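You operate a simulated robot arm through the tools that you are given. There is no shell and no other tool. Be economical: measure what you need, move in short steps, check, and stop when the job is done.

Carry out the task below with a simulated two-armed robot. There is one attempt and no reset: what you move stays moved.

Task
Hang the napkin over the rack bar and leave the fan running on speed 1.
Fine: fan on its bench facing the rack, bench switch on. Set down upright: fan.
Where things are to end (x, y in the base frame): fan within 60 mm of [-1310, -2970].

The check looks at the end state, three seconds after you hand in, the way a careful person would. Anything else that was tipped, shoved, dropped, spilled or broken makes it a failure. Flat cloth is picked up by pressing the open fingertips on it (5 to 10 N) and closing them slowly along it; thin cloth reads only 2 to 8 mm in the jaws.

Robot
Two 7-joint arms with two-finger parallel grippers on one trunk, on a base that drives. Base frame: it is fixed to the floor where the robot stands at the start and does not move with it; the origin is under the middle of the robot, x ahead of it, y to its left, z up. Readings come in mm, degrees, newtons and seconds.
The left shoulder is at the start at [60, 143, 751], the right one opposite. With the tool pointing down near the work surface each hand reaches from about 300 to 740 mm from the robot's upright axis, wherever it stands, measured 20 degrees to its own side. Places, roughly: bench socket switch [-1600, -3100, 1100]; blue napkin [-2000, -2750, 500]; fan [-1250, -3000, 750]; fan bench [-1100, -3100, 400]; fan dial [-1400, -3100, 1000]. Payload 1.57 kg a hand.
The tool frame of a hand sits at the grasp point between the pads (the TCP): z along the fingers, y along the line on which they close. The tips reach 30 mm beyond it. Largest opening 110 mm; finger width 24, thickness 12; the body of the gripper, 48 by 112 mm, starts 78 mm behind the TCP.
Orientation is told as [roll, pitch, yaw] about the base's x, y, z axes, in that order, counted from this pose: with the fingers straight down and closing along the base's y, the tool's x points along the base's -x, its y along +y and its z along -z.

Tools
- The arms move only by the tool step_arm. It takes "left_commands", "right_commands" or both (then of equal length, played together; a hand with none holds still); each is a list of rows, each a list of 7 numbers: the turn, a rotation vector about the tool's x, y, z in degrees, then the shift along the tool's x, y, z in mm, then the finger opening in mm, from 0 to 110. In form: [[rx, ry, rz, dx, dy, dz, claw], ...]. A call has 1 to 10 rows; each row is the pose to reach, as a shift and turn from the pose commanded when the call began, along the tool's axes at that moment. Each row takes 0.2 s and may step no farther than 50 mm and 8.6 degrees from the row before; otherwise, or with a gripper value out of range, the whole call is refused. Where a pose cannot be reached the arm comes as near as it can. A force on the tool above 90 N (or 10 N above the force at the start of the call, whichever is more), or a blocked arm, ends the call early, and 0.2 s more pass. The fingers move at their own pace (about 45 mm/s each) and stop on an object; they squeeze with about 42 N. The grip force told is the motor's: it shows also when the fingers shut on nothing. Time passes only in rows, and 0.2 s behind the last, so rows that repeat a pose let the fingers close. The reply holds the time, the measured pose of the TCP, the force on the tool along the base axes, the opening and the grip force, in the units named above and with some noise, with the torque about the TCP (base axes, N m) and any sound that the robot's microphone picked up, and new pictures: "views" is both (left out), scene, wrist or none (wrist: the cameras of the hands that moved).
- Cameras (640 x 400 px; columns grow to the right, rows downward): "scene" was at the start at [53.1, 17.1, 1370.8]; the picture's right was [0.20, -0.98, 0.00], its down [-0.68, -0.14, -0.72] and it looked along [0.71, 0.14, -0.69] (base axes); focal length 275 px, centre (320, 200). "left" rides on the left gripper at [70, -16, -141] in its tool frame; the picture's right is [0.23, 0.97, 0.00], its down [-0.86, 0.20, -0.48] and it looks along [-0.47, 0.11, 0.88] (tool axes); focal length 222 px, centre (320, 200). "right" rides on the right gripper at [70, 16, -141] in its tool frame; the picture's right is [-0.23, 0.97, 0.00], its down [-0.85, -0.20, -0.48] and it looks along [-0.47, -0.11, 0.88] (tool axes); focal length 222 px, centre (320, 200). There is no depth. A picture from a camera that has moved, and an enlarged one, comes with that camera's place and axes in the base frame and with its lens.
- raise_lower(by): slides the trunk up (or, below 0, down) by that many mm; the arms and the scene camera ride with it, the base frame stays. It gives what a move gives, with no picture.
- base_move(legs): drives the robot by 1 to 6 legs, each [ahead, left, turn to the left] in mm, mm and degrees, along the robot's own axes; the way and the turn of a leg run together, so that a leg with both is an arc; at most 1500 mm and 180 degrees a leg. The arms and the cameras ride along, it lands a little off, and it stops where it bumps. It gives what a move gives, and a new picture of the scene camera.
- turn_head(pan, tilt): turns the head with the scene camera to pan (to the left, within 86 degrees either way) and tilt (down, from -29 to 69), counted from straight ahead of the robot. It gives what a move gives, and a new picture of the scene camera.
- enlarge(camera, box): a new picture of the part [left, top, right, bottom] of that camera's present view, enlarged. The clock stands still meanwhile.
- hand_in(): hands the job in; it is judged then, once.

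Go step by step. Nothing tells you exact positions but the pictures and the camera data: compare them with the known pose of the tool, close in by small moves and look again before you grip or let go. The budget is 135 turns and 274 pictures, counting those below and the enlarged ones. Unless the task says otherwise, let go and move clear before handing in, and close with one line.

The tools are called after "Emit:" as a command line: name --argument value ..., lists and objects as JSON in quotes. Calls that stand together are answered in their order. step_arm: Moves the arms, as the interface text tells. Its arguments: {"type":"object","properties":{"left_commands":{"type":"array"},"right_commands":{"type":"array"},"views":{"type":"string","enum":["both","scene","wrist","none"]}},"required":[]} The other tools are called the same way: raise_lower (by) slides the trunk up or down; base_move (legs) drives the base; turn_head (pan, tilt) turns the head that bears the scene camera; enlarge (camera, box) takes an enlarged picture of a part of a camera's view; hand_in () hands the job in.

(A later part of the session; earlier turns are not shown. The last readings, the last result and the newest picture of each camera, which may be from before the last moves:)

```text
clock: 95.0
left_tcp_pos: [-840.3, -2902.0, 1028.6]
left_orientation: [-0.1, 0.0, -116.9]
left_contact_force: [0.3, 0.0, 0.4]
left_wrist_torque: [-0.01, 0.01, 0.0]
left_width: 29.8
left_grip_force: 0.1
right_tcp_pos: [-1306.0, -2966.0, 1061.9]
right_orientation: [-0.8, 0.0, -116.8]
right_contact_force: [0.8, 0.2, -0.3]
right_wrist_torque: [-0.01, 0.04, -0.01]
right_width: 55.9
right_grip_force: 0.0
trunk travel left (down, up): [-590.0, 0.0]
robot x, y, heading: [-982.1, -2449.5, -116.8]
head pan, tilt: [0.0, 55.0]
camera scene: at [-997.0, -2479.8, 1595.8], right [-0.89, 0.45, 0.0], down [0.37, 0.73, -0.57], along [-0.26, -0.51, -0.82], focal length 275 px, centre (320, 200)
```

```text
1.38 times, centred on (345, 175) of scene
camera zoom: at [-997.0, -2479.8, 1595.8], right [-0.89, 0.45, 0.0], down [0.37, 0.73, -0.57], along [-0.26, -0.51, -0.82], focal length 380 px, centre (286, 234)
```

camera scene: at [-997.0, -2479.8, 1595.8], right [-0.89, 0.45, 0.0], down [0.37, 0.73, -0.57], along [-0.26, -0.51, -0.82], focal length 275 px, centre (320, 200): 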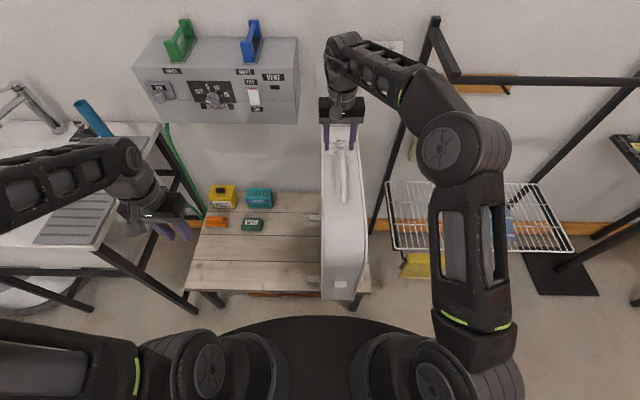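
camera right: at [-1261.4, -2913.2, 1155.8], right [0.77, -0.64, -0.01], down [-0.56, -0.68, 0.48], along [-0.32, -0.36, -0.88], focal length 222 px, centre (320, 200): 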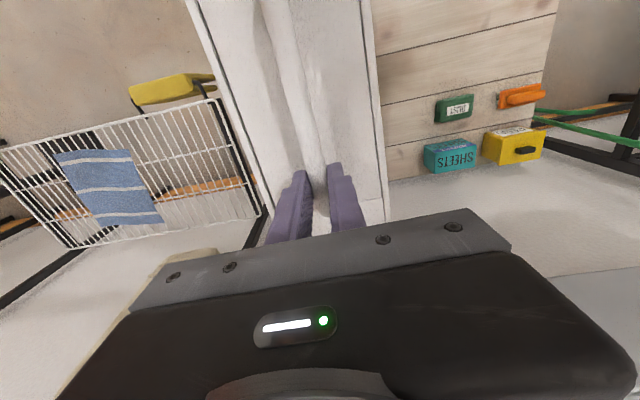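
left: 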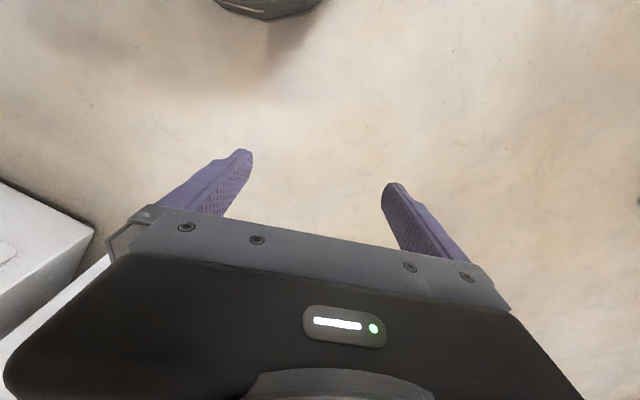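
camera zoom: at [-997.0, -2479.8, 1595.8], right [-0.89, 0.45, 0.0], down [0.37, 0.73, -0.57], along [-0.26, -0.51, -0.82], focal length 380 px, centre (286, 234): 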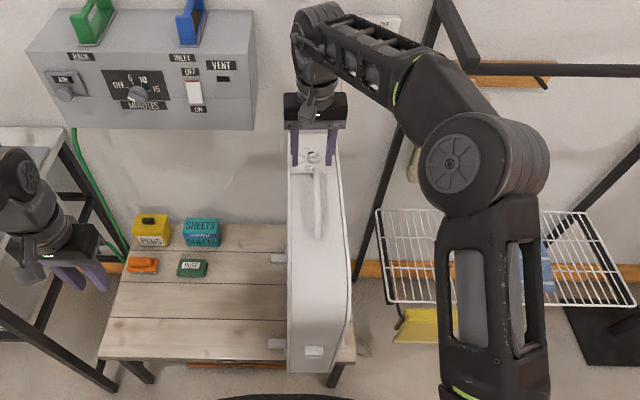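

Fan is in place facing the rack. Next the napkin: rack bar ≈ z 1214, napkin flat on the wire shelf at ≈(-2004,-2732,500). Pull the hand in, and drive round to the rack.

Emit:
step_arm --right_commands '[[0, 0, 0, 40, 0, 0, 56], [0, 0, 0, 80, 0, 0, 56], [0, 0, 0, 120, 0, 0, 56], [0, 0, 0, 150, 0, 0, 56]]' --views "none"

Emit:
base_move --legs '[[-150, 0, 0], [0, -663, 0]]'

Emit:
turn_head --pan -5 --tilt 40

```text
clock: 96.0
left_tcp_pos: [-843.3, -2903.1, 1030.1]
left_orientation: [0.0, 0.0, -116.8]
left_contact_force: [0.3, 0.1, -0.3]
left_wrist_torque: [0.02, 0.01, 0.02]
left_width: 30.0
left_grip_force: 0.2
right_tcp_pos: [-1239.9, -2831.2, 1061.9]
right_orientation: [-0.8, 0.2, -116.9]
right_contact_force: [0.3, -0.1, 0.3]
right_wrist_torque: [-0.04, -0.02, 0.03]
right_width: 55.8
right_grip_force: 0.0
trunk travel left (down, up): [-590.0, 0.0]
robot x, y, heading: [-982.1, -2441.3, -117.0]
head pan, tilt: [0.0, 55.0]
```

```text
clock: 100.7
left_tcp_pos: [-1373.2, -2464.9, 1029.3]
left_orientation: [0.0, 0.0, -117.0]
left_contact_force: [0.1, 0.0, 0.0]
left_wrist_torque: [-0.03, -0.03, 0.03]
left_width: 30.0
left_grip_force: 0.0
right_tcp_pos: [-1769.6, -2393.8, 1061.4]
right_orientation: [-0.7, 0.1, -117.0]
right_contact_force: [0.8, 0.0, -0.7]
right_wrist_torque: [-0.04, 0.02, 0.02]
right_width: 56.1
right_grip_force: 0.0
trunk travel left (down, up): [-590.0, 0.0]
robot x, y, heading: [-1507.9, -2003.4, -117.0]
head pan, tilt: [0.0, 55.0]
camera scene: at [-1527.5, -2041.2, 1595.8], right [-0.89, 0.45, 0.0], down [0.37, 0.73, -0.57], along [-0.26, -0.51, -0.82], focal length 275 px, centre (320, 200)
```

scene: 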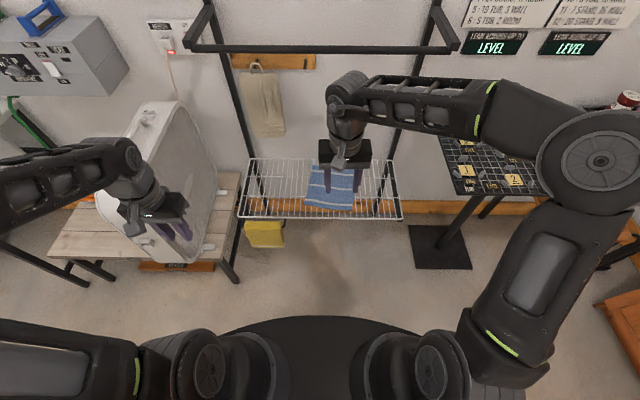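

```text
clock: 101.4
left_tcp_pos: [-1371.3, -2464.8, 1029.3]
left_orientation: [0.0, 0.0, -117.0]
left_contact_force: [0.2, -0.3, 0.6]
left_wrist_torque: [-0.01, 0.02, 0.02]
left_width: 29.9
left_grip_force: 0.1
right_tcp_pos: [-1768.6, -2393.5, 1061.4]
right_orientation: [-0.8, 0.2, -117.1]
right_contact_force: [1.0, -0.5, -0.1]
right_wrist_torque: [0.0, 0.01, 0.05]
right_width: 56.1
right_grip_force: 0.0
trunk travel left (down, up): [-590.0, 0.0]
robot x, y, heading: [-1511.4, -2000.2, -117.0]
head pan, tilt: [-5.0, 40.0]
camera scene: at [-1539.2, -2049.4, 1616.4], right [-0.85, 0.53, 0.0], down [0.34, 0.55, -0.77], along [-0.41, -0.65, -0.64], focal length 275 px, centre (320, 200)
```

scene: 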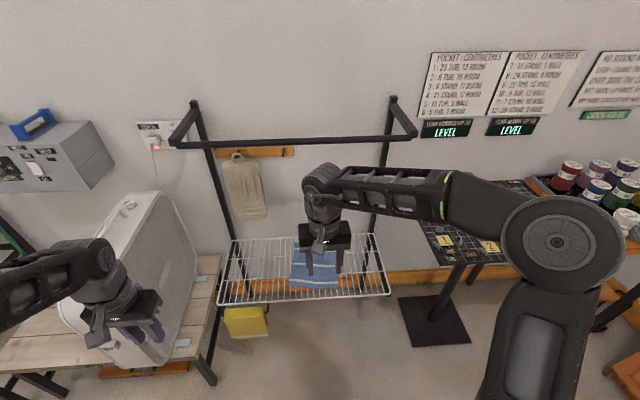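

Before going forward I should check the left arm's clearance over the fan.

Emit:
turn_head --pan 50 --tilt 45

```text
clock: 102.7
left_tcp_pos: [-1372.3, -2465.7, 1028.5]
left_orientation: [0.0, 0.0, -117.0]
left_contact_force: [0.2, 0.5, -0.6]
left_wrist_torque: [-0.04, 0.01, -0.02]
left_width: 30.1
left_grip_force: 0.2
right_tcp_pos: [-1769.2, -2393.2, 1060.6]
right_orientation: [-0.7, 0.1, -117.0]
right_contact_force: [-0.3, 0.6, -0.2]
right_wrist_torque: [-0.02, 0.0, 0.0]
right_width: 56.2
right_grip_force: 0.0
trunk travel left (down, up): [-590.0, 0.0]
robot x, y, heading: [-1507.1, -2007.6, -116.9]
head pan, tilt: [50.0, 45.0]
camera scene: at [-1462.4, -2052.2, 1609.2], right [-0.92, -0.39, 0.0], down [-0.28, 0.65, -0.71], along [0.28, -0.65, -0.71], focal length 275 px, centre (320, 200)
```

scene: 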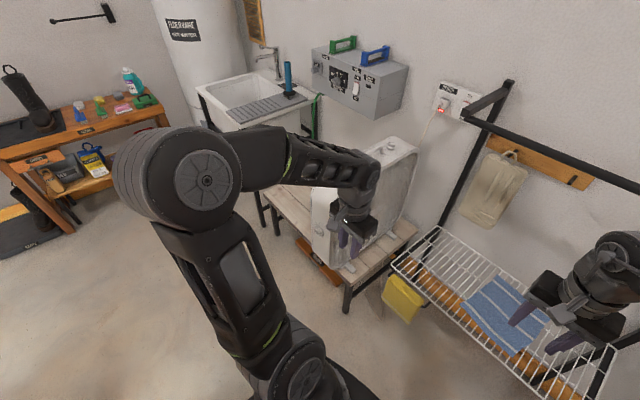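

The elbows ride high (z≈1390), so the left arm clears the fan. Lower the right hand first so it passes beneath the bar, then drive forward.

Emit:
step_arm --right_commands '[[0, 0, 0, 10, 0, 42, 70], [0, 0, 0, 20, 0, 85, 70], [0, 0, 0, 30, 0, 128, 70], [0, 0, 0, 40, 0, 170, 70], [0, 0, 0, 50, 0, 212, 70], [0, 0, 0, 60, 0, 254, 70], [0, 0, 0, 60, 0, 296, 70], [0, 0, 0, 60, 0, 338, 70], [0, 0, 0, 60, 0, 380, 70], [0, 0, 0, 60, 0, 420, 70]]' --views "none"

Emit:
turn_head --pan -5 --tilt 50

```text
clock: 104.9
left_tcp_pos: [-1371.9, -2464.4, 1027.8]
left_orientation: [0.0, 0.0, -117.0]
left_contact_force: [0.7, -0.3, 0.7]
left_wrist_torque: [0.0, 0.01, -0.02]
left_width: 30.0
left_grip_force: 0.1
right_tcp_pos: [-1748.1, -2333.8, 642.7]
right_orientation: [-0.7, 0.3, -117.0]
right_contact_force: [-0.3, 0.0, -0.3]
right_wrist_torque: [-0.04, 0.02, 0.0]
right_width: 70.0
right_grip_force: 0.0
trunk travel left (down, up): [-590.0, 0.0]
robot x, y, heading: [-1510.7, -2005.0, -117.2]
head pan, tilt: [50.0, 45.0]
```

```text
clock: 106.1
left_tcp_pos: [-1372.1, -2464.4, 1028.8]
left_orientation: [0.1, 0.0, -117.0]
left_contact_force: [-1.0, -0.5, -0.3]
left_wrist_torque: [0.03, 0.01, 0.02]
left_width: 30.0
left_grip_force: 0.0
right_tcp_pos: [-1748.3, -2335.1, 643.4]
right_orientation: [-0.8, 0.2, -117.0]
right_contact_force: [0.4, 0.3, -0.7]
right_wrist_torque: [-0.01, -0.02, -0.02]
right_width: 70.0
right_grip_force: 0.1
trunk travel left (down, up): [-590.0, 0.0]
robot x, y, heading: [-1507.9, -2007.5, -116.8]
head pan, tilt: [-5.0, 50.0]
camera scene: at [-1534.9, -2042.6, 1602.3], right [-0.85, 0.53, 0.0], down [0.41, 0.65, -0.64], along [-0.34, -0.55, -0.77], focal length 275 px, centre (320, 200)
```

scene: 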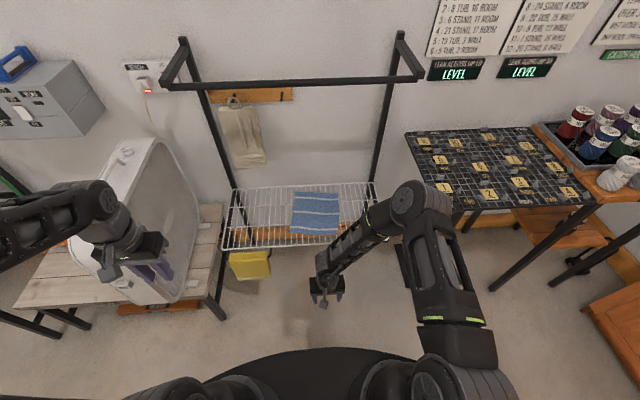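

The right elbow (z≈1130) would come close to the bar; lower the trunk 200 mm while keeping the hand height, then drive forward.

Emit:
step_arm --right_commands '[[0, 0, 0, 0, 0, -45, 70], [0, 0, 0, 0, 0, -90, 70], [0, 0, 0, 0, 0, -135, 70], [0, 0, 0, 0, 0, -180, 70]]' --views "none"

Emit:
raise_lower --by -200

Emit:
base_move --legs '[[200, 0, 0]]'

```text
clock: 107.1
left_tcp_pos: [-1372.1, -2464.4, 1029.2]
left_orientation: [0.0, 0.0, -117.0]
left_contact_force: [0.3, -0.1, -0.1]
left_wrist_torque: [0.0, 0.01, 0.0]
left_width: 30.0
left_grip_force: 0.1
right_tcp_pos: [-1744.9, -2336.0, 822.9]
right_orientation: [-0.8, 0.2, -117.0]
right_contact_force: [-0.1, 0.6, -0.2]
right_wrist_torque: [-0.01, 0.0, 0.01]
right_width: 70.0
right_grip_force: 0.1
trunk travel left (down, up): [-590.0, 0.0]
robot x, y, heading: [-1509.3, -2005.2, -117.2]
head pan, tilt: [-5.0, 50.0]
```

```text
clock: 109.3
left_tcp_pos: [-1371.7, -2463.4, 829.5]
left_orientation: [0.0, 0.1, -117.0]
left_contact_force: [0.1, 0.2, 0.6]
left_wrist_torque: [0.02, 0.0, -0.01]
left_width: 30.0
left_grip_force: 0.1
right_tcp_pos: [-1745.9, -2336.6, 622.2]
right_orientation: [-0.9, 0.2, -117.0]
right_contact_force: [-0.7, -0.1, -0.4]
right_wrist_torque: [-0.03, -0.02, -0.02]
right_width: 69.9
right_grip_force: 0.1
trunk travel left (down, up): [-390.0, 200.0]
robot x, y, heading: [-1511.4, -2002.7, -116.8]
head pan, tilt: [-5.0, 50.0]
```

```text
clock: 110.9
left_tcp_pos: [-1465.0, -2643.2, 828.7]
left_orientation: [0.0, 0.0, -117.4]
left_contact_force: [-0.7, 0.1, 0.1]
left_wrist_torque: [0.0, 0.01, 0.0]
left_width: 29.9
left_grip_force: 0.1
right_tcp_pos: [-1837.7, -2512.7, 621.6]
right_orientation: [-0.8, 0.3, -117.3]
right_contact_force: [-0.8, -0.3, -0.3]
right_wrist_torque: [-0.01, -0.01, 0.02]
right_width: 69.9
right_grip_force: 0.1
trunk travel left (down, up): [-390.0, 200.0]
robot x, y, heading: [-1601.6, -2184.5, -117.4]
head pan, tilt: [-5.0, 50.0]
camera scene: at [-1626.5, -2220.5, 1402.3], right [-0.84, 0.53, 0.0], down [0.41, 0.65, -0.64], along [-0.34, -0.54, -0.77], focal length 275 px, centre (320, 200)
```

scene: 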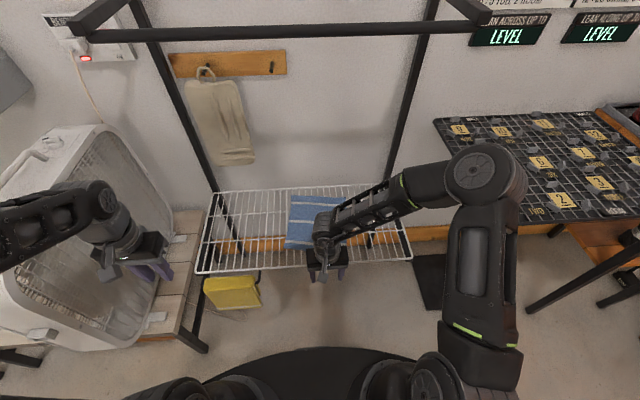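

Emit:
base_move --legs '[[150, 0, 0.4]]'

Emit:
turn_head --pan -10 --tilt 62

Emit:
enlarge --camera "right" --box '[0, 0, 640, 400]'

```text
clock: 112.3
left_tcp_pos: [-1531.7, -2776.4, 828.9]
left_orientation: [-0.1, -0.1, -116.9]
left_contact_force: [-0.2, 0.1, -0.2]
left_wrist_torque: [-0.01, -0.02, -0.02]
left_width: 29.9
left_grip_force: 0.1
right_tcp_pos: [-1904.1, -2649.8, 621.0]
right_orientation: [-0.8, 0.3, -116.9]
right_contact_force: [0.2, 0.1, -1.0]
right_wrist_torque: [0.02, -0.01, -0.01]
right_width: 70.1
right_grip_force: 0.0
trunk travel left (down, up): [-390.0, 200.0]
robot x, y, heading: [-1667.5, -2316.9, -117.2]
head pan, tilt: [-5.0, 50.0]
camera scene: at [-1695.3, -2355.5, 1402.3], right [-0.85, 0.53, 0.0], down [0.41, 0.65, -0.64], along [-0.34, -0.55, -0.77], focal length 275 px, centre (320, 200)
```

scene: 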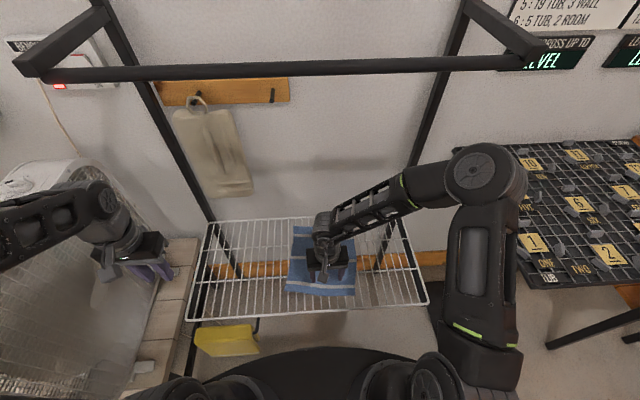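

```text
clock: 113.0
left_tcp_pos: [-1530.3, -2776.5, 828.8]
left_orientation: [0.0, -0.1, -116.9]
left_contact_force: [0.9, -0.5, -0.1]
left_wrist_torque: [0.01, -0.01, 0.01]
left_width: 30.0
left_grip_force: 0.0
right_tcp_pos: [-1903.6, -2648.8, 622.7]
right_orientation: [-0.8, 0.2, -116.9]
right_contact_force: [-0.3, 0.4, 0.4]
right_wrist_torque: [-0.01, 0.03, 0.03]
right_width: 70.0
right_grip_force: 0.0
trunk travel left (down, up): [-390.0, 200.0]
robot x, y, heading: [-1671.5, -2316.8, -116.7]
head pan, tilt: [-10.0, 62.0]
camera scene: at [-1692.9, -2340.9, 1387.5], right [-0.8, 0.6, 0.0], down [0.53, 0.71, -0.47], along [-0.28, -0.38, -0.88], focal length 275 px, centre (320, 200)
```

scene: 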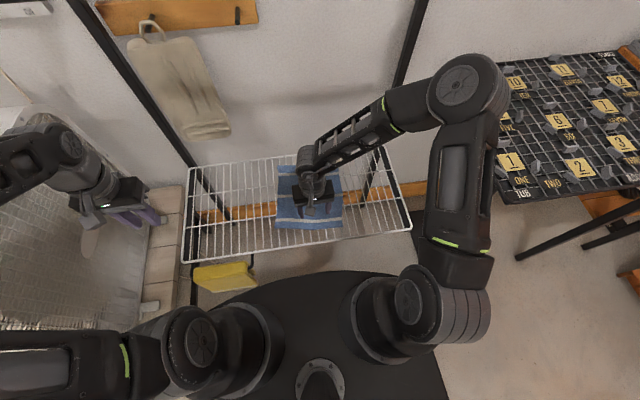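

```text
1.00 times, centred on (320, 200) of right (not enlarged: the box is as wide or as high as the picture)
camera zoom: at [-1857.8, -2595.6, 763.8], right [0.77, -0.64, -0.01], down [-0.56, -0.68, 0.48], along [-0.32, -0.36, -0.88], focal length 222 px, centre (320, 200)
```

zoom: 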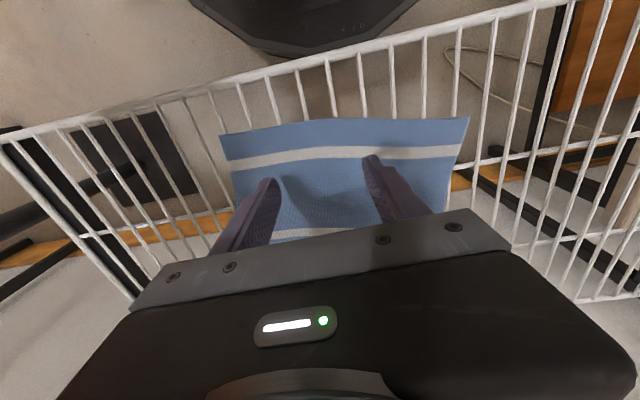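

The hand is over the napkin's near part. I'll rotate the gripper 90° so the fingers close along the shelf wires, centre it over a wire, and come lower.

Emit:
step_arm --right_commands '[[0, 0, 8.5, -2, 3, 5, 70], [0, 0, 17, -5, 6, 10, 70], [0, 0, 25.5, -10, 9, 15, 70], [0, 0, 34, -15, 12, 20, 70], [0, 0, 42.5, -20, 15, 25, 70], [0, 0, 51, -20, 15, 30, 70], [0, 0, 59.5, -20, 15, 35, 70], [0, 0, 68, -20, 15, 40, 70], [0, 0, 76.5, -20, 15, 40, 70], [0, 0, 85, -20, 15, 40, 70]]' --views "both"

```text
clock: 114.9
left_tcp_pos: [-1530.4, -2775.4, 829.3]
left_orientation: [0.1, -0.1, -117.0]
left_contact_force: [-0.2, -0.2, 0.2]
left_wrist_torque: [0.0, 0.03, 0.01]
left_width: 29.8
left_grip_force: 0.0
right_tcp_pos: [-1902.2, -2678.1, 590.7]
right_orientation: [0.2, -1.1, 173.8]
right_contact_force: [-0.4, 10.9, 54.7]
right_wrist_torque: [2.25, -0.63, 0.12]
right_width: 61.8
right_grip_force: 5.5
trunk travel left (down, up): [-390.0, 200.0]
robot x, y, heading: [-1670.6, -2317.0, -116.9]
head pan, tilt: [-10.0, 62.0]
stopped in row 9 (right hand): the force on the tool passed its limit at 98 N (the readings are from after the stop); the commanded pose is now the measured one
camera scene: at [-1691.5, -2338.0, 1387.9], right [-0.8, 0.6, 0.0], down [0.53, 0.7, -0.47], along [-0.28, -0.38, -0.88], focal length 275 px, centre (320, 200)
camera right: at [-1832.6, -2701.2, 731.2], right [-0.33, -0.94, 0.01], down [-0.82, 0.29, 0.49], along [-0.47, 0.16, -0.87], focal length 222 px, centre (320, 200)
```

scene: 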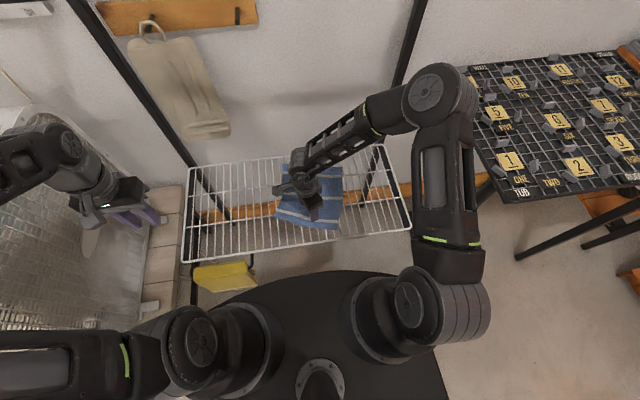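
right: 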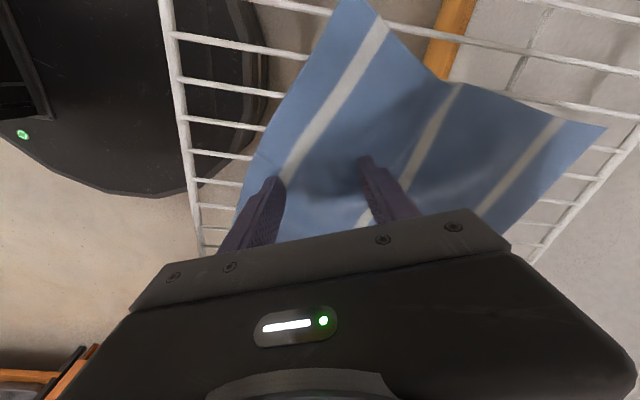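

The shelf surface is higher than thought (tips touched at z≈561). Ease up a few millimetres to a light press.

Emit:
step_arm --right_commands '[[0, 0, 0, 0, 0, -2, 70], [0, 0, 0, 0, 0, -4, 70], [0, 0, 0, 0, 0, -4, 70]]' --views "none"

```text
clock: 115.7
left_tcp_pos: [-1532.3, -2775.3, 829.0]
left_orientation: [-0.1, 0.0, -116.9]
left_contact_force: [0.4, -0.4, 0.0]
left_wrist_torque: [0.03, 0.04, 0.02]
left_width: 29.8
left_grip_force: 0.0
right_tcp_pos: [-1903.5, -2678.1, 592.1]
right_orientation: [0.1, -1.1, 173.7]
right_contact_force: [0.5, -3.3, 21.4]
right_wrist_torque: [0.47, -0.28, -0.04]
right_width: 66.9
right_grip_force: 0.2
trunk travel left (down, up): [-390.0, 200.0]
robot x, y, heading: [-1672.3, -2318.5, -116.9]
head pan, tilt: [-10.0, 62.0]
```

Emit:
step_arm --right_commands '[[0, 0, 0, 0, 0, -1.6, 66], [0, 0, 0, 0, 0, -1.6, 60], [0, 0, 0, 0, 0, -1.6, 54]]' --views "none"

```text
clock: 116.5
left_tcp_pos: [-1531.2, -2775.6, 828.9]
left_orientation: [-0.1, 0.0, -116.9]
left_contact_force: [0.0, -0.6, -0.3]
left_wrist_torque: [-0.04, 0.01, -0.02]
left_width: 30.0
left_grip_force: 0.0
right_tcp_pos: [-1902.8, -2677.8, 593.0]
right_orientation: [0.0, -1.1, 173.7]
right_contact_force: [0.1, -0.3, 0.4]
right_wrist_torque: [0.01, 0.0, -0.04]
right_width: 53.9
right_grip_force: 0.0
trunk travel left (down, up): [-390.0, 200.0]
robot x, y, heading: [-1674.8, -2315.7, -117.1]
head pan, tilt: [-10.0, 62.0]
```

Emit:
step_arm --right_commands '[[0, 0, 0, 0, 0, 1, 54], [0, 0, 0, 0, 0, 1.5, 54], [0, 0, 0, 0, 0, 1.5, 54]]' --views "wrist"

```text
clock: 117.3
left_tcp_pos: [-1531.1, -2776.1, 828.5]
left_orientation: [0.0, 0.0, -117.0]
left_contact_force: [-0.9, 0.4, -0.5]
left_wrist_torque: [-0.02, -0.02, -0.01]
left_width: 30.1
left_grip_force: 0.0
right_tcp_pos: [-1903.8, -2679.2, 591.1]
right_orientation: [0.1, -1.1, 173.6]
right_contact_force: [0.4, 1.0, 0.9]
right_wrist_torque: [0.04, -0.02, 0.0]
right_width: 54.1
right_grip_force: 0.0
trunk travel left (down, up): [-390.0, 200.0]
robot x, y, heading: [-1672.4, -2320.5, -116.8]
head pan, tilt: [-10.0, 62.0]
camera right: at [-1834.5, -2702.0, 731.4], right [-0.33, -0.94, 0.01], down [-0.82, 0.29, 0.49], along [-0.47, 0.16, -0.87], focal length 222 px, centre (320, 200)
```

right: 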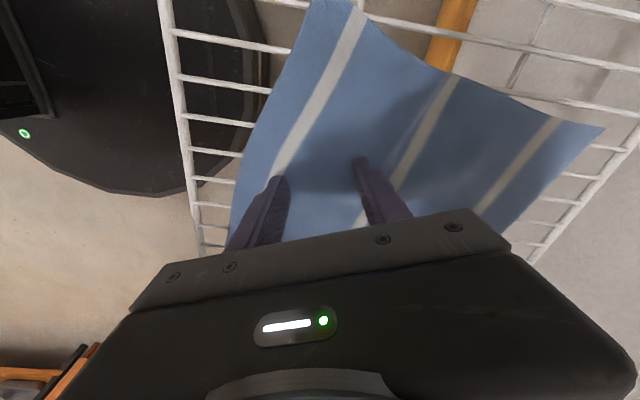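

Emit:
step_arm --right_commands '[[0, 0, 0, 0, 0, 1.5, 54], [0, 0, 0, 0, 0, 3, 54], [0, 0, 0, 0, 0, 3, 54]]' --views "none"

```text
clock: 118.1
left_tcp_pos: [-1530.6, -2775.3, 829.8]
left_orientation: [0.0, -0.1, -116.9]
left_contact_force: [0.4, -0.5, 0.8]
left_wrist_torque: [0.04, 0.01, -0.03]
left_width: 30.2
left_grip_force: 0.1
right_tcp_pos: [-1903.7, -2679.2, 591.0]
right_orientation: [0.4, -1.1, 173.8]
right_contact_force: [-3.7, 1.4, 48.6]
right_wrist_torque: [1.61, -0.37, 0.17]
right_width: 54.7
right_grip_force: 0.2
trunk travel left (down, up): [-390.0, 200.0]
robot x, y, heading: [-1670.7, -2315.5, -117.2]
head pan, tilt: [-10.0, 62.0]
```

Emit:
step_arm --right_commands '[[0, 0, 0, 0, 0, -1.5, 54], [0, 0, 0, 0, 0, -2, 50], [0, 0, 0, 0, 0, -2, 46]]' --views "none"

```text
clock: 118.9
left_tcp_pos: [-1531.3, -2774.9, 829.0]
left_orientation: [0.0, 0.0, -116.9]
left_contact_force: [1.0, 0.7, 0.4]
left_wrist_torque: [-0.02, 0.0, -0.02]
left_width: 29.8
left_grip_force: 0.1
right_tcp_pos: [-1903.4, -2677.1, 591.6]
right_orientation: [0.2, -1.0, 173.8]
right_contact_force: [0.3, 1.2, 33.6]
right_wrist_torque: [0.58, -0.34, 0.04]
right_width: 44.8
right_grip_force: 0.1
trunk travel left (down, up): [-390.0, 200.0]
robot x, y, heading: [-1670.5, -2318.1, -117.1]
head pan, tilt: [-10.0, 62.0]
```

Emit:
step_arm --right_commands '[[0, 0, 0, 0, 0, -1.4, 44], [0, 0, 0, 0, 0, -1.6, 38], [0, 0, 0, 0, 0, -1.6, 32]]' --views "none"

```text
clock: 119.7
left_tcp_pos: [-1532.0, -2776.0, 829.2]
left_orientation: [-0.1, 0.1, -117.0]
left_contact_force: [0.2, 0.0, 0.4]
left_wrist_torque: [0.0, 0.0, 0.01]
left_width: 29.8
left_grip_force: 0.1
right_tcp_pos: [-1904.3, -2678.0, 590.7]
right_orientation: [0.0, -1.1, 173.8]
right_contact_force: [1.7, -0.1, 9.0]
right_wrist_torque: [-0.01, -0.12, -0.02]
right_width: 31.5
right_grip_force: 0.1
trunk travel left (down, up): [-390.0, 200.0]
robot x, y, heading: [-1670.1, -2314.8, -117.0]
head pan, tilt: [-10.0, 62.0]
```

9 N now – continue closing slowly at this height.

Emit:
step_arm --right_commands '[[0, 0, 0, 0, 0, 0, 27], [0, 0, 0, 0, 0, 0, 22], [0, 0, 0, 0, 0, 0, 17], [0, 0, 0, 0, 0, 0, 12], [0, 0, 0, 0, 0, 0, 7], [0, 0, 0, 0, 0, 0, 2], [0, 0, 0, 0, 0, 0, 0], [0, 0, 0, 0, 0, 0, 0]]' --views "wrist"

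```text
clock: 121.5
left_tcp_pos: [-1532.1, -2776.4, 828.8]
left_orientation: [0.0, 0.0, -116.8]
left_contact_force: [0.6, -0.4, -0.1]
left_wrist_torque: [0.02, -0.01, 0.02]
left_width: 29.9
left_grip_force: 0.1
right_tcp_pos: [-1903.9, -2677.7, 592.4]
right_orientation: [0.2, -1.0, 173.7]
right_contact_force: [-0.2, 0.2, 0.0]
right_wrist_torque: [0.01, 0.02, -0.01]
right_width: 2.2
right_grip_force: 23.2
trunk travel left (down, up): [-390.0, 200.0]
robot x, y, heading: [-1668.7, -2318.2, -116.9]
head pan, tilt: [-10.0, 62.0]
camera right: at [-1834.4, -2701.4, 731.9], right [-0.33, -0.94, 0.01], down [-0.82, 0.29, 0.49], along [-0.47, 0.16, -0.87], focal length 222 px, centre (320, 200)
```

right: 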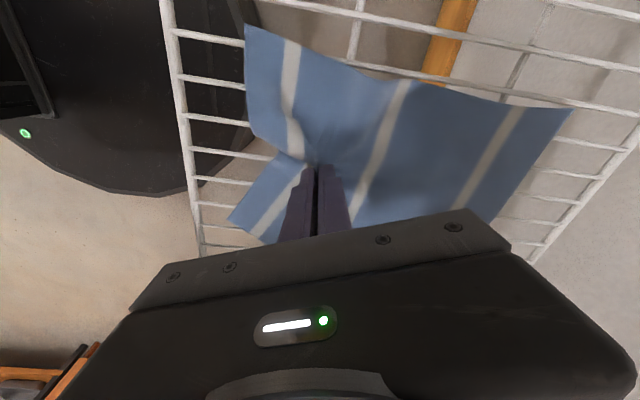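

Cloth is pinched (2.2 mm). Lift 100 mm and check it comes along.

Emit:
step_arm --right_commands '[[0, 0, 0, 0, 0, -20, 0], [0, 0, 0, 0, 0, -45, 0], [0, 0, 0, 0, 0, -75, 0], [0, 0, 0, 0, 0, -110, 0], [0, 0, 0, 0, 0, -150, 0]]' --views "both"

```text
clock: 122.7
left_tcp_pos: [-1530.8, -2776.7, 829.2]
left_orientation: [-0.1, -0.1, -116.9]
left_contact_force: [0.7, 0.0, -0.1]
left_wrist_torque: [0.04, 0.01, -0.02]
left_width: 30.4
left_grip_force: 0.1
right_tcp_pos: [-1899.4, -2679.0, 741.3]
right_orientation: [0.0, -1.2, 173.8]
right_contact_force: [-0.1, 0.2, 0.4]
right_wrist_torque: [0.01, 0.04, 0.04]
right_width: 2.0
right_grip_force: 23.4
trunk travel left (down, up): [-390.0, 200.0]
robot x, y, heading: [-1667.7, -2317.3, -116.9]
head pan, tilt: [-10.0, 62.0]
camera scene: at [-1692.9, -2340.6, 1387.4], right [-0.8, 0.6, 0.0], down [0.53, 0.71, -0.47], along [-0.28, -0.38, -0.88], focal length 275 px, centre (320, 200)
camera right: at [-1830.0, -2701.9, 882.0], right [-0.33, -0.94, 0.0], down [-0.82, 0.29, 0.49], along [-0.47, 0.16, -0.87], focal length 222 px, centre (320, 200)
```

scene: 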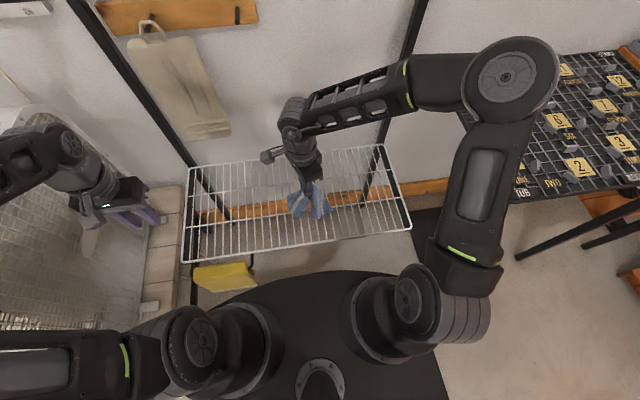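
right: 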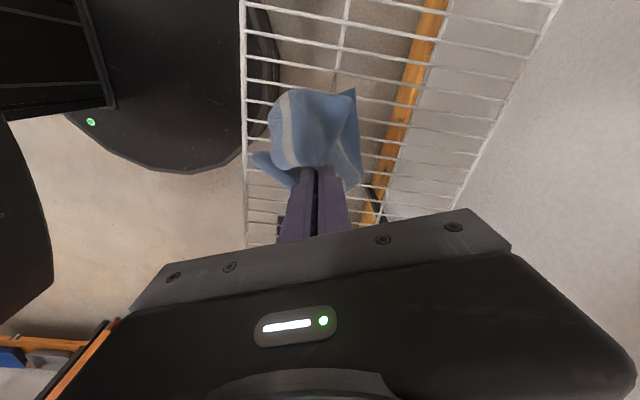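

Napkin in hand. Back away from the rack, raise the trunk fully.

Emit:
base_move --legs '[[-260, 0, 0]]'

Emit:
raise_lower --by 200

Emit:
step_arm --right_commands '[[0, 0, -8, 0, 0, -20, 0], [0, 0, -16, 0, 0, -50, 0], [0, 0, -24, 0, 0, -80, 0], [0, 0, -32, 0, 0, -110, 0], [0, 0, -40, 0, 0, -140, 0], [0, 0, -48, 0, 0, -170, 0], [0, 0, -56, 0, 0, -200, 0], [0, 0, -63, 0, 0, -230, 0], [0, 0, -69, 0, 0, -250, 0]]' --views "both"

```text
clock: 124.6
left_tcp_pos: [-1412.1, -2540.9, 828.7]
left_orientation: [-0.1, 0.0, -116.9]
left_contact_force: [0.5, -0.3, -0.4]
left_wrist_torque: [-0.01, 0.02, -0.05]
left_width: 29.9
left_grip_force: 0.1
right_tcp_pos: [-1781.1, -2443.7, 740.6]
right_orientation: [0.1, -1.2, 173.9]
right_contact_force: [0.2, 0.9, -0.5]
right_wrist_torque: [0.01, 0.03, 0.0]
right_width: 2.0
right_grip_force: 23.6
trunk travel left (down, up): [-390.0, 200.0]
robot x, y, heading: [-1553.3, -2081.2, -116.6]
head pan, tilt: [-10.0, 62.0]
camera scene: at [-1573.3, -2105.2, 1387.5], right [-0.8, 0.6, 0.0], down [0.53, 0.71, -0.47], along [-0.28, -0.38, -0.88], focal length 275 px, centre (320, 200)
```

scene: 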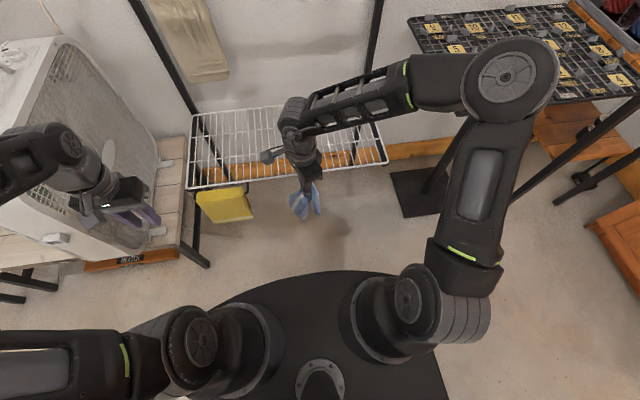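

```text
clock: 126.7
left_tcp_pos: [-1411.9, -2541.7, 1028.0]
left_orientation: [0.0, 0.0, -116.9]
left_contact_force: [0.1, -0.4, -0.1]
left_wrist_torque: [0.02, 0.01, 0.02]
left_width: 30.1
left_grip_force: 0.1
right_tcp_pos: [-1780.8, -2443.6, 941.4]
right_orientation: [0.0, -1.1, 173.9]
right_contact_force: [0.4, -0.5, -0.2]
right_wrist_torque: [0.03, -0.01, 0.01]
right_width: 1.9
right_grip_force: 23.6
trunk travel left (down, up): [-590.0, 0.0]
robot x, y, heading: [-1551.5, -2080.8, -116.7]
head pan, tilt: [-10.0, 62.0]
```

```text
clock: 128.7
left_tcp_pos: [-1412.1, -2542.3, 1028.5]
left_orientation: [0.0, -0.1, -116.9]
left_contact_force: [-0.7, -1.2, -0.5]
left_wrist_torque: [0.02, -0.05, -0.02]
left_width: 29.8
left_grip_force: 0.2
right_tcp_pos: [-1776.2, -2442.7, 1175.7]
right_orientation: [-0.8, -0.6, -117.3]
right_contact_force: [-1.2, -0.1, -0.5]
right_wrist_torque: [0.0, 0.01, -0.04]
right_width: 2.0
right_grip_force: 23.8
right hand out of reach, approached as far as the arm can: row 9
trunk travel left (down, up): [-590.0, 0.0]
robot x, y, heading: [-1551.4, -2084.0, -116.7]
head pan, tilt: [-10.0, 62.0]
camera scene: at [-1574.8, -2105.9, 1587.5], right [-0.8, 0.6, 0.0], down [0.53, 0.71, -0.47], along [-0.28, -0.38, -0.88], focal length 275 px, centre (320, 200)
camera right: at [-1727.4, -2386.5, 1315.7], right [0.76, -0.65, -0.01], down [-0.56, -0.67, 0.49], along [-0.32, -0.37, -0.87], focal length 222 px, centre (320, 200)
```

scene: 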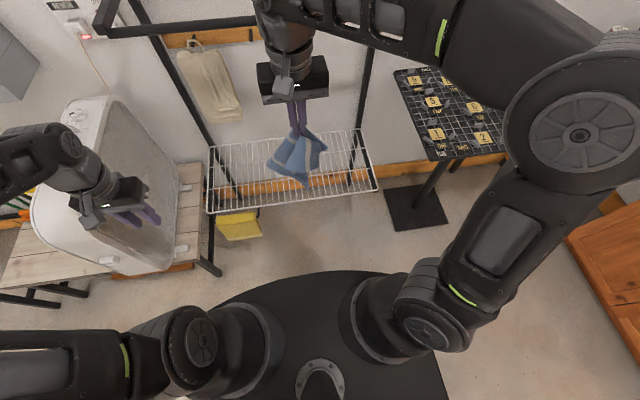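
right: 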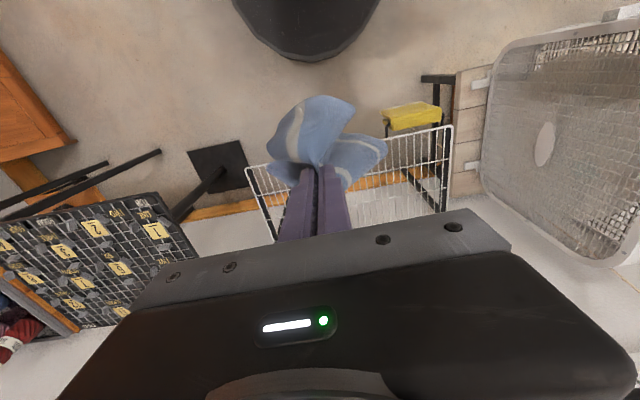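

Now pitch the hand 45° forward and raise it above the bar height, still in front of the bar.

Emit:
step_arm --right_commands '[[0, -6, 0, -15, 0, -20, 0], [0, -12, 0, -35, 0, -40, 0], [0, -18, 0, -55, 0, -60, 0], [0, -24, 0, -80, 0, -75, 0], [0, -30, 0, -105, 0, -85, 0], [0, -36, 0, -130, 0, -95, 0], [0, -42, 0, -150, 0, -100, 0], [0, -45, 0, -165, 0, -105, 0]]' --views "none"

Emit:
turn_head --pan 0 --tilt 35

```text
clock: 130.5
left_tcp_pos: [-1412.7, -2541.8, 1029.3]
left_orientation: [0.1, 0.1, -116.9]
left_contact_force: [0.6, 0.1, -0.6]
left_wrist_torque: [-0.05, -0.02, 0.0]
left_width: 30.1
left_grip_force: 0.0
right_tcp_pos: [-1848.2, -2589.6, 1280.4]
right_orientation: [-1.4, -45.5, -116.3]
right_contact_force: [-0.5, -0.7, 0.8]
right_wrist_torque: [-0.01, -0.03, -0.03]
right_width: 1.9
right_grip_force: 24.1
trunk travel left (down, up): [-590.0, 0.0]
robot x, y, heading: [-1549.3, -2085.1, -117.0]
head pan, tilt: [-10.0, 62.0]
```

```text
clock: 131.4
left_tcp_pos: [-1409.9, -2542.3, 1027.6]
left_orientation: [0.0, 0.1, -116.8]
left_contact_force: [-0.5, -0.5, 0.3]
left_wrist_torque: [0.02, 0.01, -0.03]
left_width: 30.1
left_grip_force: 0.1
right_tcp_pos: [-1848.9, -2589.1, 1279.6]
right_orientation: [-1.3, -45.3, -116.2]
right_contact_force: [-0.1, 0.3, 0.1]
right_wrist_torque: [-0.02, 0.0, -0.04]
right_width: 2.1
right_grip_force: 23.2
trunk travel left (down, up): [-590.0, 0.0]
robot x, y, heading: [-1549.5, -2080.5, -117.0]
head pan, tilt: [0.0, 35.0]
camera scene: at [-1574.8, -2132.8, 1624.0], right [-0.89, 0.45, 0.0], down [0.26, 0.51, -0.82], along [-0.37, -0.73, -0.57], focal length 275 px, centre (320, 200)
```

scene: 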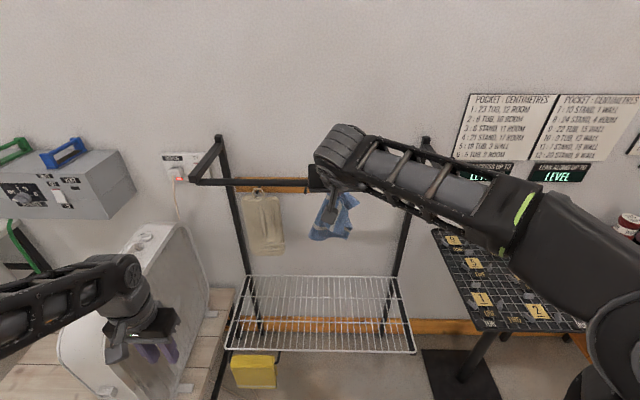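

Hand is poised above bar height. Drive forward 200 mm so the fingers pass over the bar and check.

Emit:
base_move --legs '[[200, 0, 0]]'

Emit:
enlarge --camera "right" --box '[0, 0, 640, 400]'

```text
clock: 133.0
left_tcp_pos: [-1506.8, -2721.1, 1027.5]
left_orientation: [0.0, 0.1, -117.1]
left_contact_force: [-0.1, -0.3, -0.2]
left_wrist_torque: [0.0, -0.02, 0.03]
left_width: 29.8
left_grip_force: 0.0
right_tcp_pos: [-1943.2, -2767.6, 1280.3]
right_orientation: [-1.5, -45.4, -116.6]
right_contact_force: [0.8, -0.1, 0.5]
right_wrist_torque: [0.01, 0.01, -0.05]
right_width: 1.8
right_grip_force: 23.6
trunk travel left (down, up): [-590.0, 0.0]
robot x, y, heading: [-1644.5, -2263.4, -117.5]
head pan, tilt: [0.0, 35.0]
camera scene: at [-1667.1, -2312.8, 1624.0], right [-0.89, 0.46, 0.0], down [0.26, 0.51, -0.82], along [-0.37, -0.73, -0.57], focal length 275 px, centre (320, 200)
```

scene: 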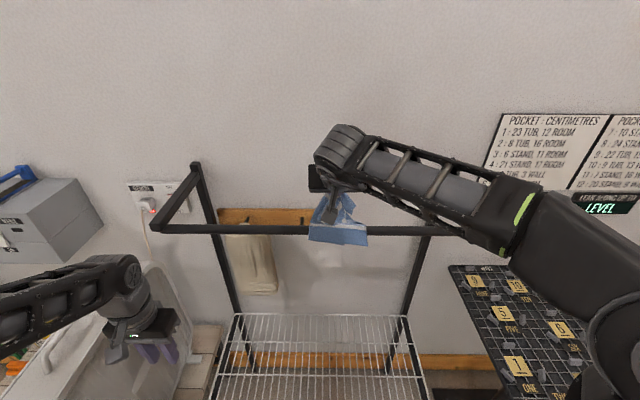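

```text
1.00 times, centred on (320, 200) of right (not enlarged: the box is as wide or as high as the picture)
camera zoom: at [-1859.7, -2642.2, 1328.8], right [0.79, -0.59, 0.14], down [-0.28, -0.15, 0.95], along [-0.54, -0.79, -0.28], focal length 222 px, centre (320, 200)
```

zoom: 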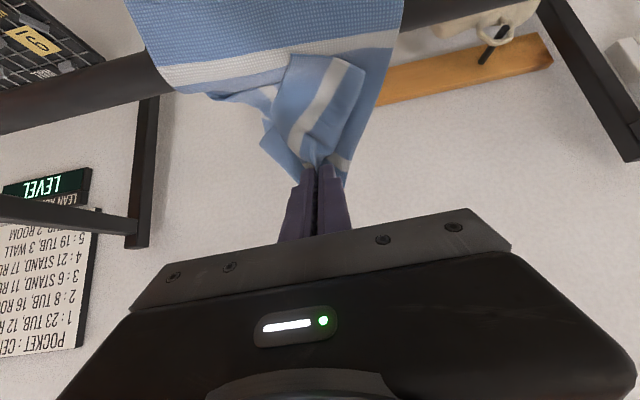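

The cloth drapes over the bar. Let me look closely at how much hangs in front.

Emit:
enlarge --camera "scene" --box '[270, 160, 420, 290]'

Emit:
enlarge --camera "left" --box '[0, 0, 640, 400]'

```text
3.08 times, centred on (345, 225) of scene
camera zoom: at [-1667.1, -2312.8, 1624.0], right [-0.89, 0.46, 0.0], down [0.26, 0.51, -0.82], along [-0.37, -0.73, -0.57], focal length 848 px, centre (243, 123)
```

zoom: 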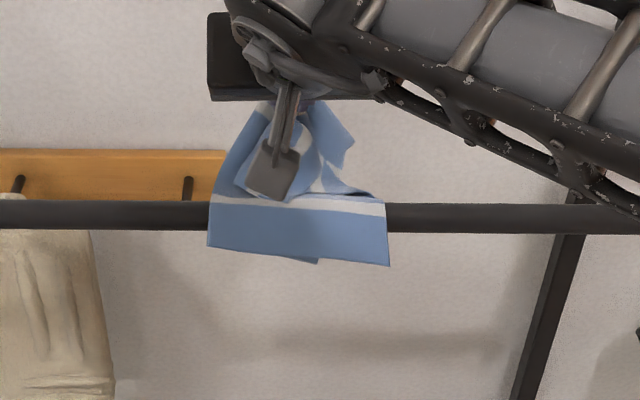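

```text
1.00 times, centred on (320, 200) of left (not enlarged: the box is as wide or as high as the picture)
camera zoom: at [-1488.9, -2651.9, 1169.2], right [0.97, -0.24, 0.0], down [-0.21, -0.85, 0.48], along [-0.12, -0.46, -0.88], focal length 222 px, centre (320, 200)
```

zoom: 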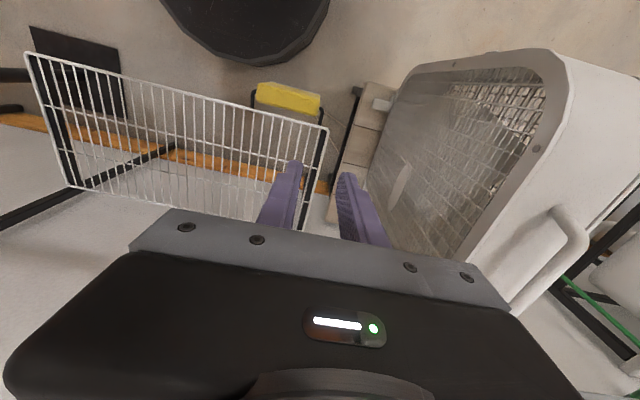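

About 56 mm hangs in front, ~90 behind. For better balance, I'll back off so the cloth swings to the front and re-advance ~32 mm less.

Emit:
base_move --legs '[[-150, 0, 0.4], [118, 0, 0]]'

Emit:
enlarge --camera "scene" --box '[270, 160, 420, 290]'

```text
clock: 135.2
left_tcp_pos: [-1489.7, -2693.4, 1028.6]
left_orientation: [0.0, 0.1, -116.8]
left_contact_force: [0.5, -0.2, 0.1]
left_wrist_torque: [0.02, -0.02, 0.0]
left_width: 30.3
left_grip_force: 0.1
right_tcp_pos: [-1926.2, -2741.8, 1278.8]
right_orientation: [-1.4, -45.2, -116.1]
right_contact_force: [0.4, -1.0, -0.5]
right_wrist_torque: [0.0, -0.03, -0.02]
right_width: 2.0
right_grip_force: 23.6
trunk travel left (down, up): [-590.0, 0.0]
robot x, y, heading: [-1625.9, -2236.2, -117.1]
head pan, tilt: [0.0, 35.0]
camera scene: at [-1652.6, -2285.9, 1624.0], right [-0.89, 0.45, 0.0], down [0.26, 0.51, -0.82], along [-0.37, -0.73, -0.57], focal length 275 px, centre (320, 200)
```

scene: 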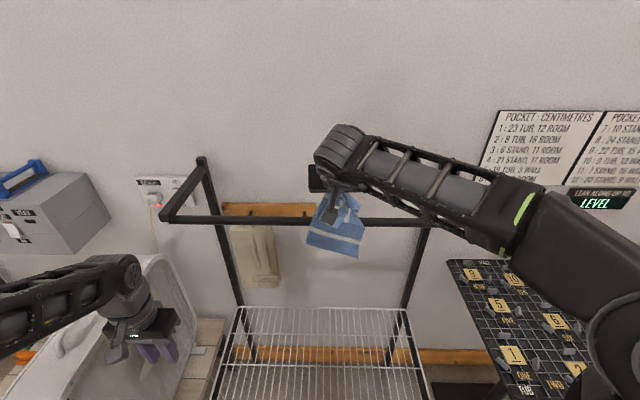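

```text
3.08 times, centred on (345, 225) of scene
camera zoom: at [-1652.6, -2285.9, 1624.0], right [-0.89, 0.45, 0.0], down [0.26, 0.51, -0.82], along [-0.37, -0.73, -0.57], focal length 848 px, centre (243, 123)
```

zoom: 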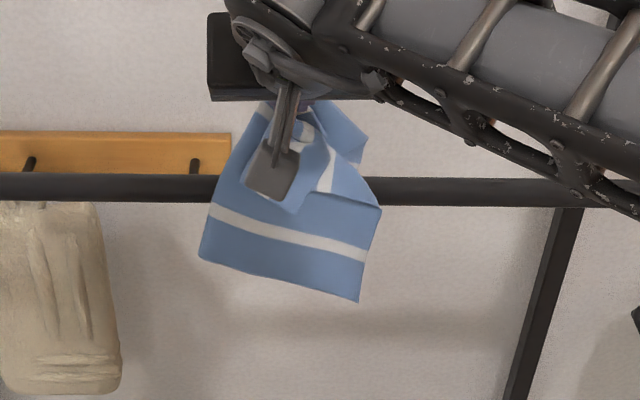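

Well balanced now (~85 mm front). Lower the hand 35 mm behind the bar and look before releasing.

Emit:
step_arm --right_commands '[[0, 0, 0, 6, 0, 8, 0], [0, 0, 0, 14, 0, 18, 0], [0, 0, 0, 22, 0, 30, 0], [0, 0, 0, 22, 0, 30, 0], [0, 0, 0, 22, 0, 30, 0]]' --views "wrist"

Emit:
enlarge --camera "scene" --box '[270, 160, 420, 290]'

```text
clock: 136.4
left_tcp_pos: [-1488.5, -2692.0, 1029.3]
left_orientation: [0.0, 0.0, -117.0]
left_contact_force: [-0.4, -1.1, 0.0]
left_wrist_torque: [0.0, 0.02, -0.01]
left_width: 29.7
left_grip_force: 0.1
right_tcp_pos: [-1929.2, -2746.6, 1243.6]
right_orientation: [-1.3, -45.4, -116.2]
right_contact_force: [0.6, -0.3, -0.3]
right_wrist_torque: [-0.06, -0.01, -0.03]
right_width: 2.0
right_grip_force: 23.7
trunk travel left (down, up): [-590.0, 0.0]
robot x, y, heading: [-1628.5, -2234.5, -116.9]
head pan, tilt: [0.0, 35.0]
camera right: at [-1846.0, -2620.7, 1293.5], right [0.8, -0.59, 0.14], down [-0.28, -0.15, 0.95], along [-0.54, -0.8, -0.28], focal length 222 px, centre (320, 200)
```

right: 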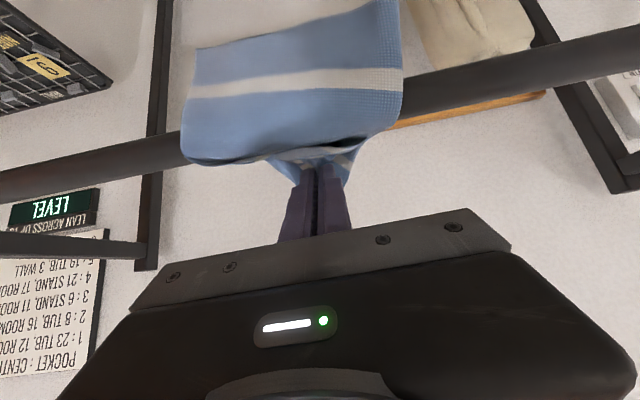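

```text
3.08 times, centred on (345, 225) of scene
camera zoom: at [-1651.8, -2284.2, 1624.1], right [-0.89, 0.45, 0.0], down [0.26, 0.51, -0.82], along [-0.37, -0.73, -0.57], focal length 848 px, centre (243, 123)
```

zoom: 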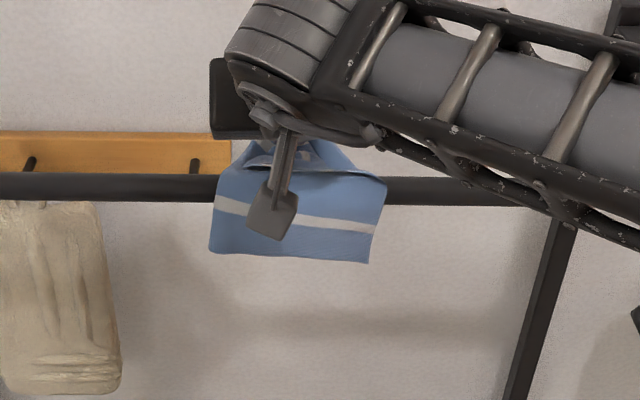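

Cloth lies evenly over the bar. Release and withdraw along the finger axis.

Emit:
step_arm --right_commands '[[0, 0, 0, 0, 0, 0, 10], [0, 0, 0, 0, 0, 0, 22], [0, 0, 0, 0, 0, 0, 22], [0, 0, 0, 0, 0, -15, 22], [0, 0, 0, 0, 0, -40, 22], [0, 0, 0, -20, 0, -75, 22], [0, 0, 0, -40, 0, -110, 22]]' --views "wrist"

Emit:
enlarge --camera "scene" --box '[270, 160, 420, 290]'

```text
clock: 138.0
left_tcp_pos: [-1488.1, -2692.6, 1027.9]
left_orientation: [0.0, 0.0, -116.9]
left_contact_force: [-0.2, 0.1, 0.4]
left_wrist_torque: [0.02, 0.01, -0.01]
left_width: 30.1
left_grip_force: 0.0
right_tcp_pos: [-1904.3, -2701.0, 1348.3]
right_orientation: [-1.4, -45.4, -116.3]
right_contact_force: [0.1, -0.1, 0.3]
right_wrist_torque: [0.02, -0.02, 0.0]
right_width: 22.3
right_grip_force: 0.1
trunk travel left (down, up): [-590.0, 0.0]
robot x, y, heading: [-1629.2, -2235.1, -116.9]
head pan, tilt: [0.0, 35.0]
camera right: at [-1821.6, -2575.5, 1398.4], right [0.8, -0.59, 0.14], down [-0.28, -0.15, 0.95], along [-0.54, -0.8, -0.28], focal length 222 px, centre (320, 200)
```

right: 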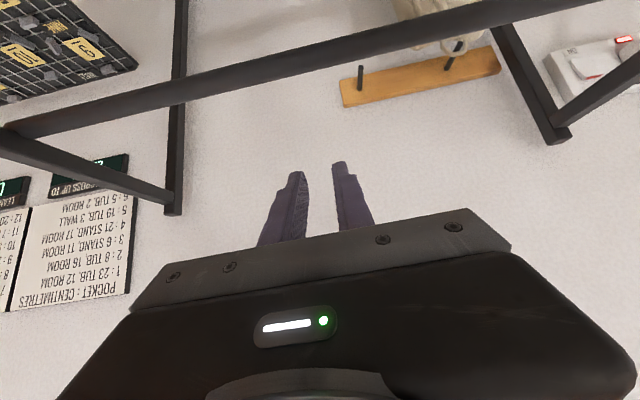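

```text
3.08 times, centred on (345, 225) of scene
camera zoom: at [-1651.4, -2283.5, 1624.1], right [-0.89, 0.45, 0.0], down [0.26, 0.51, -0.82], along [-0.37, -0.73, -0.57], focal length 848 px, centre (243, 123)
```

zoom: 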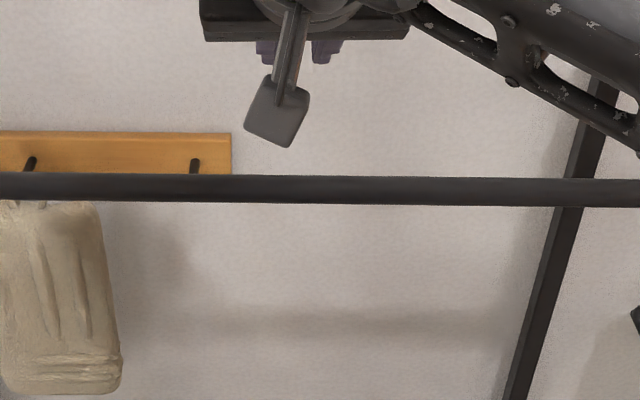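

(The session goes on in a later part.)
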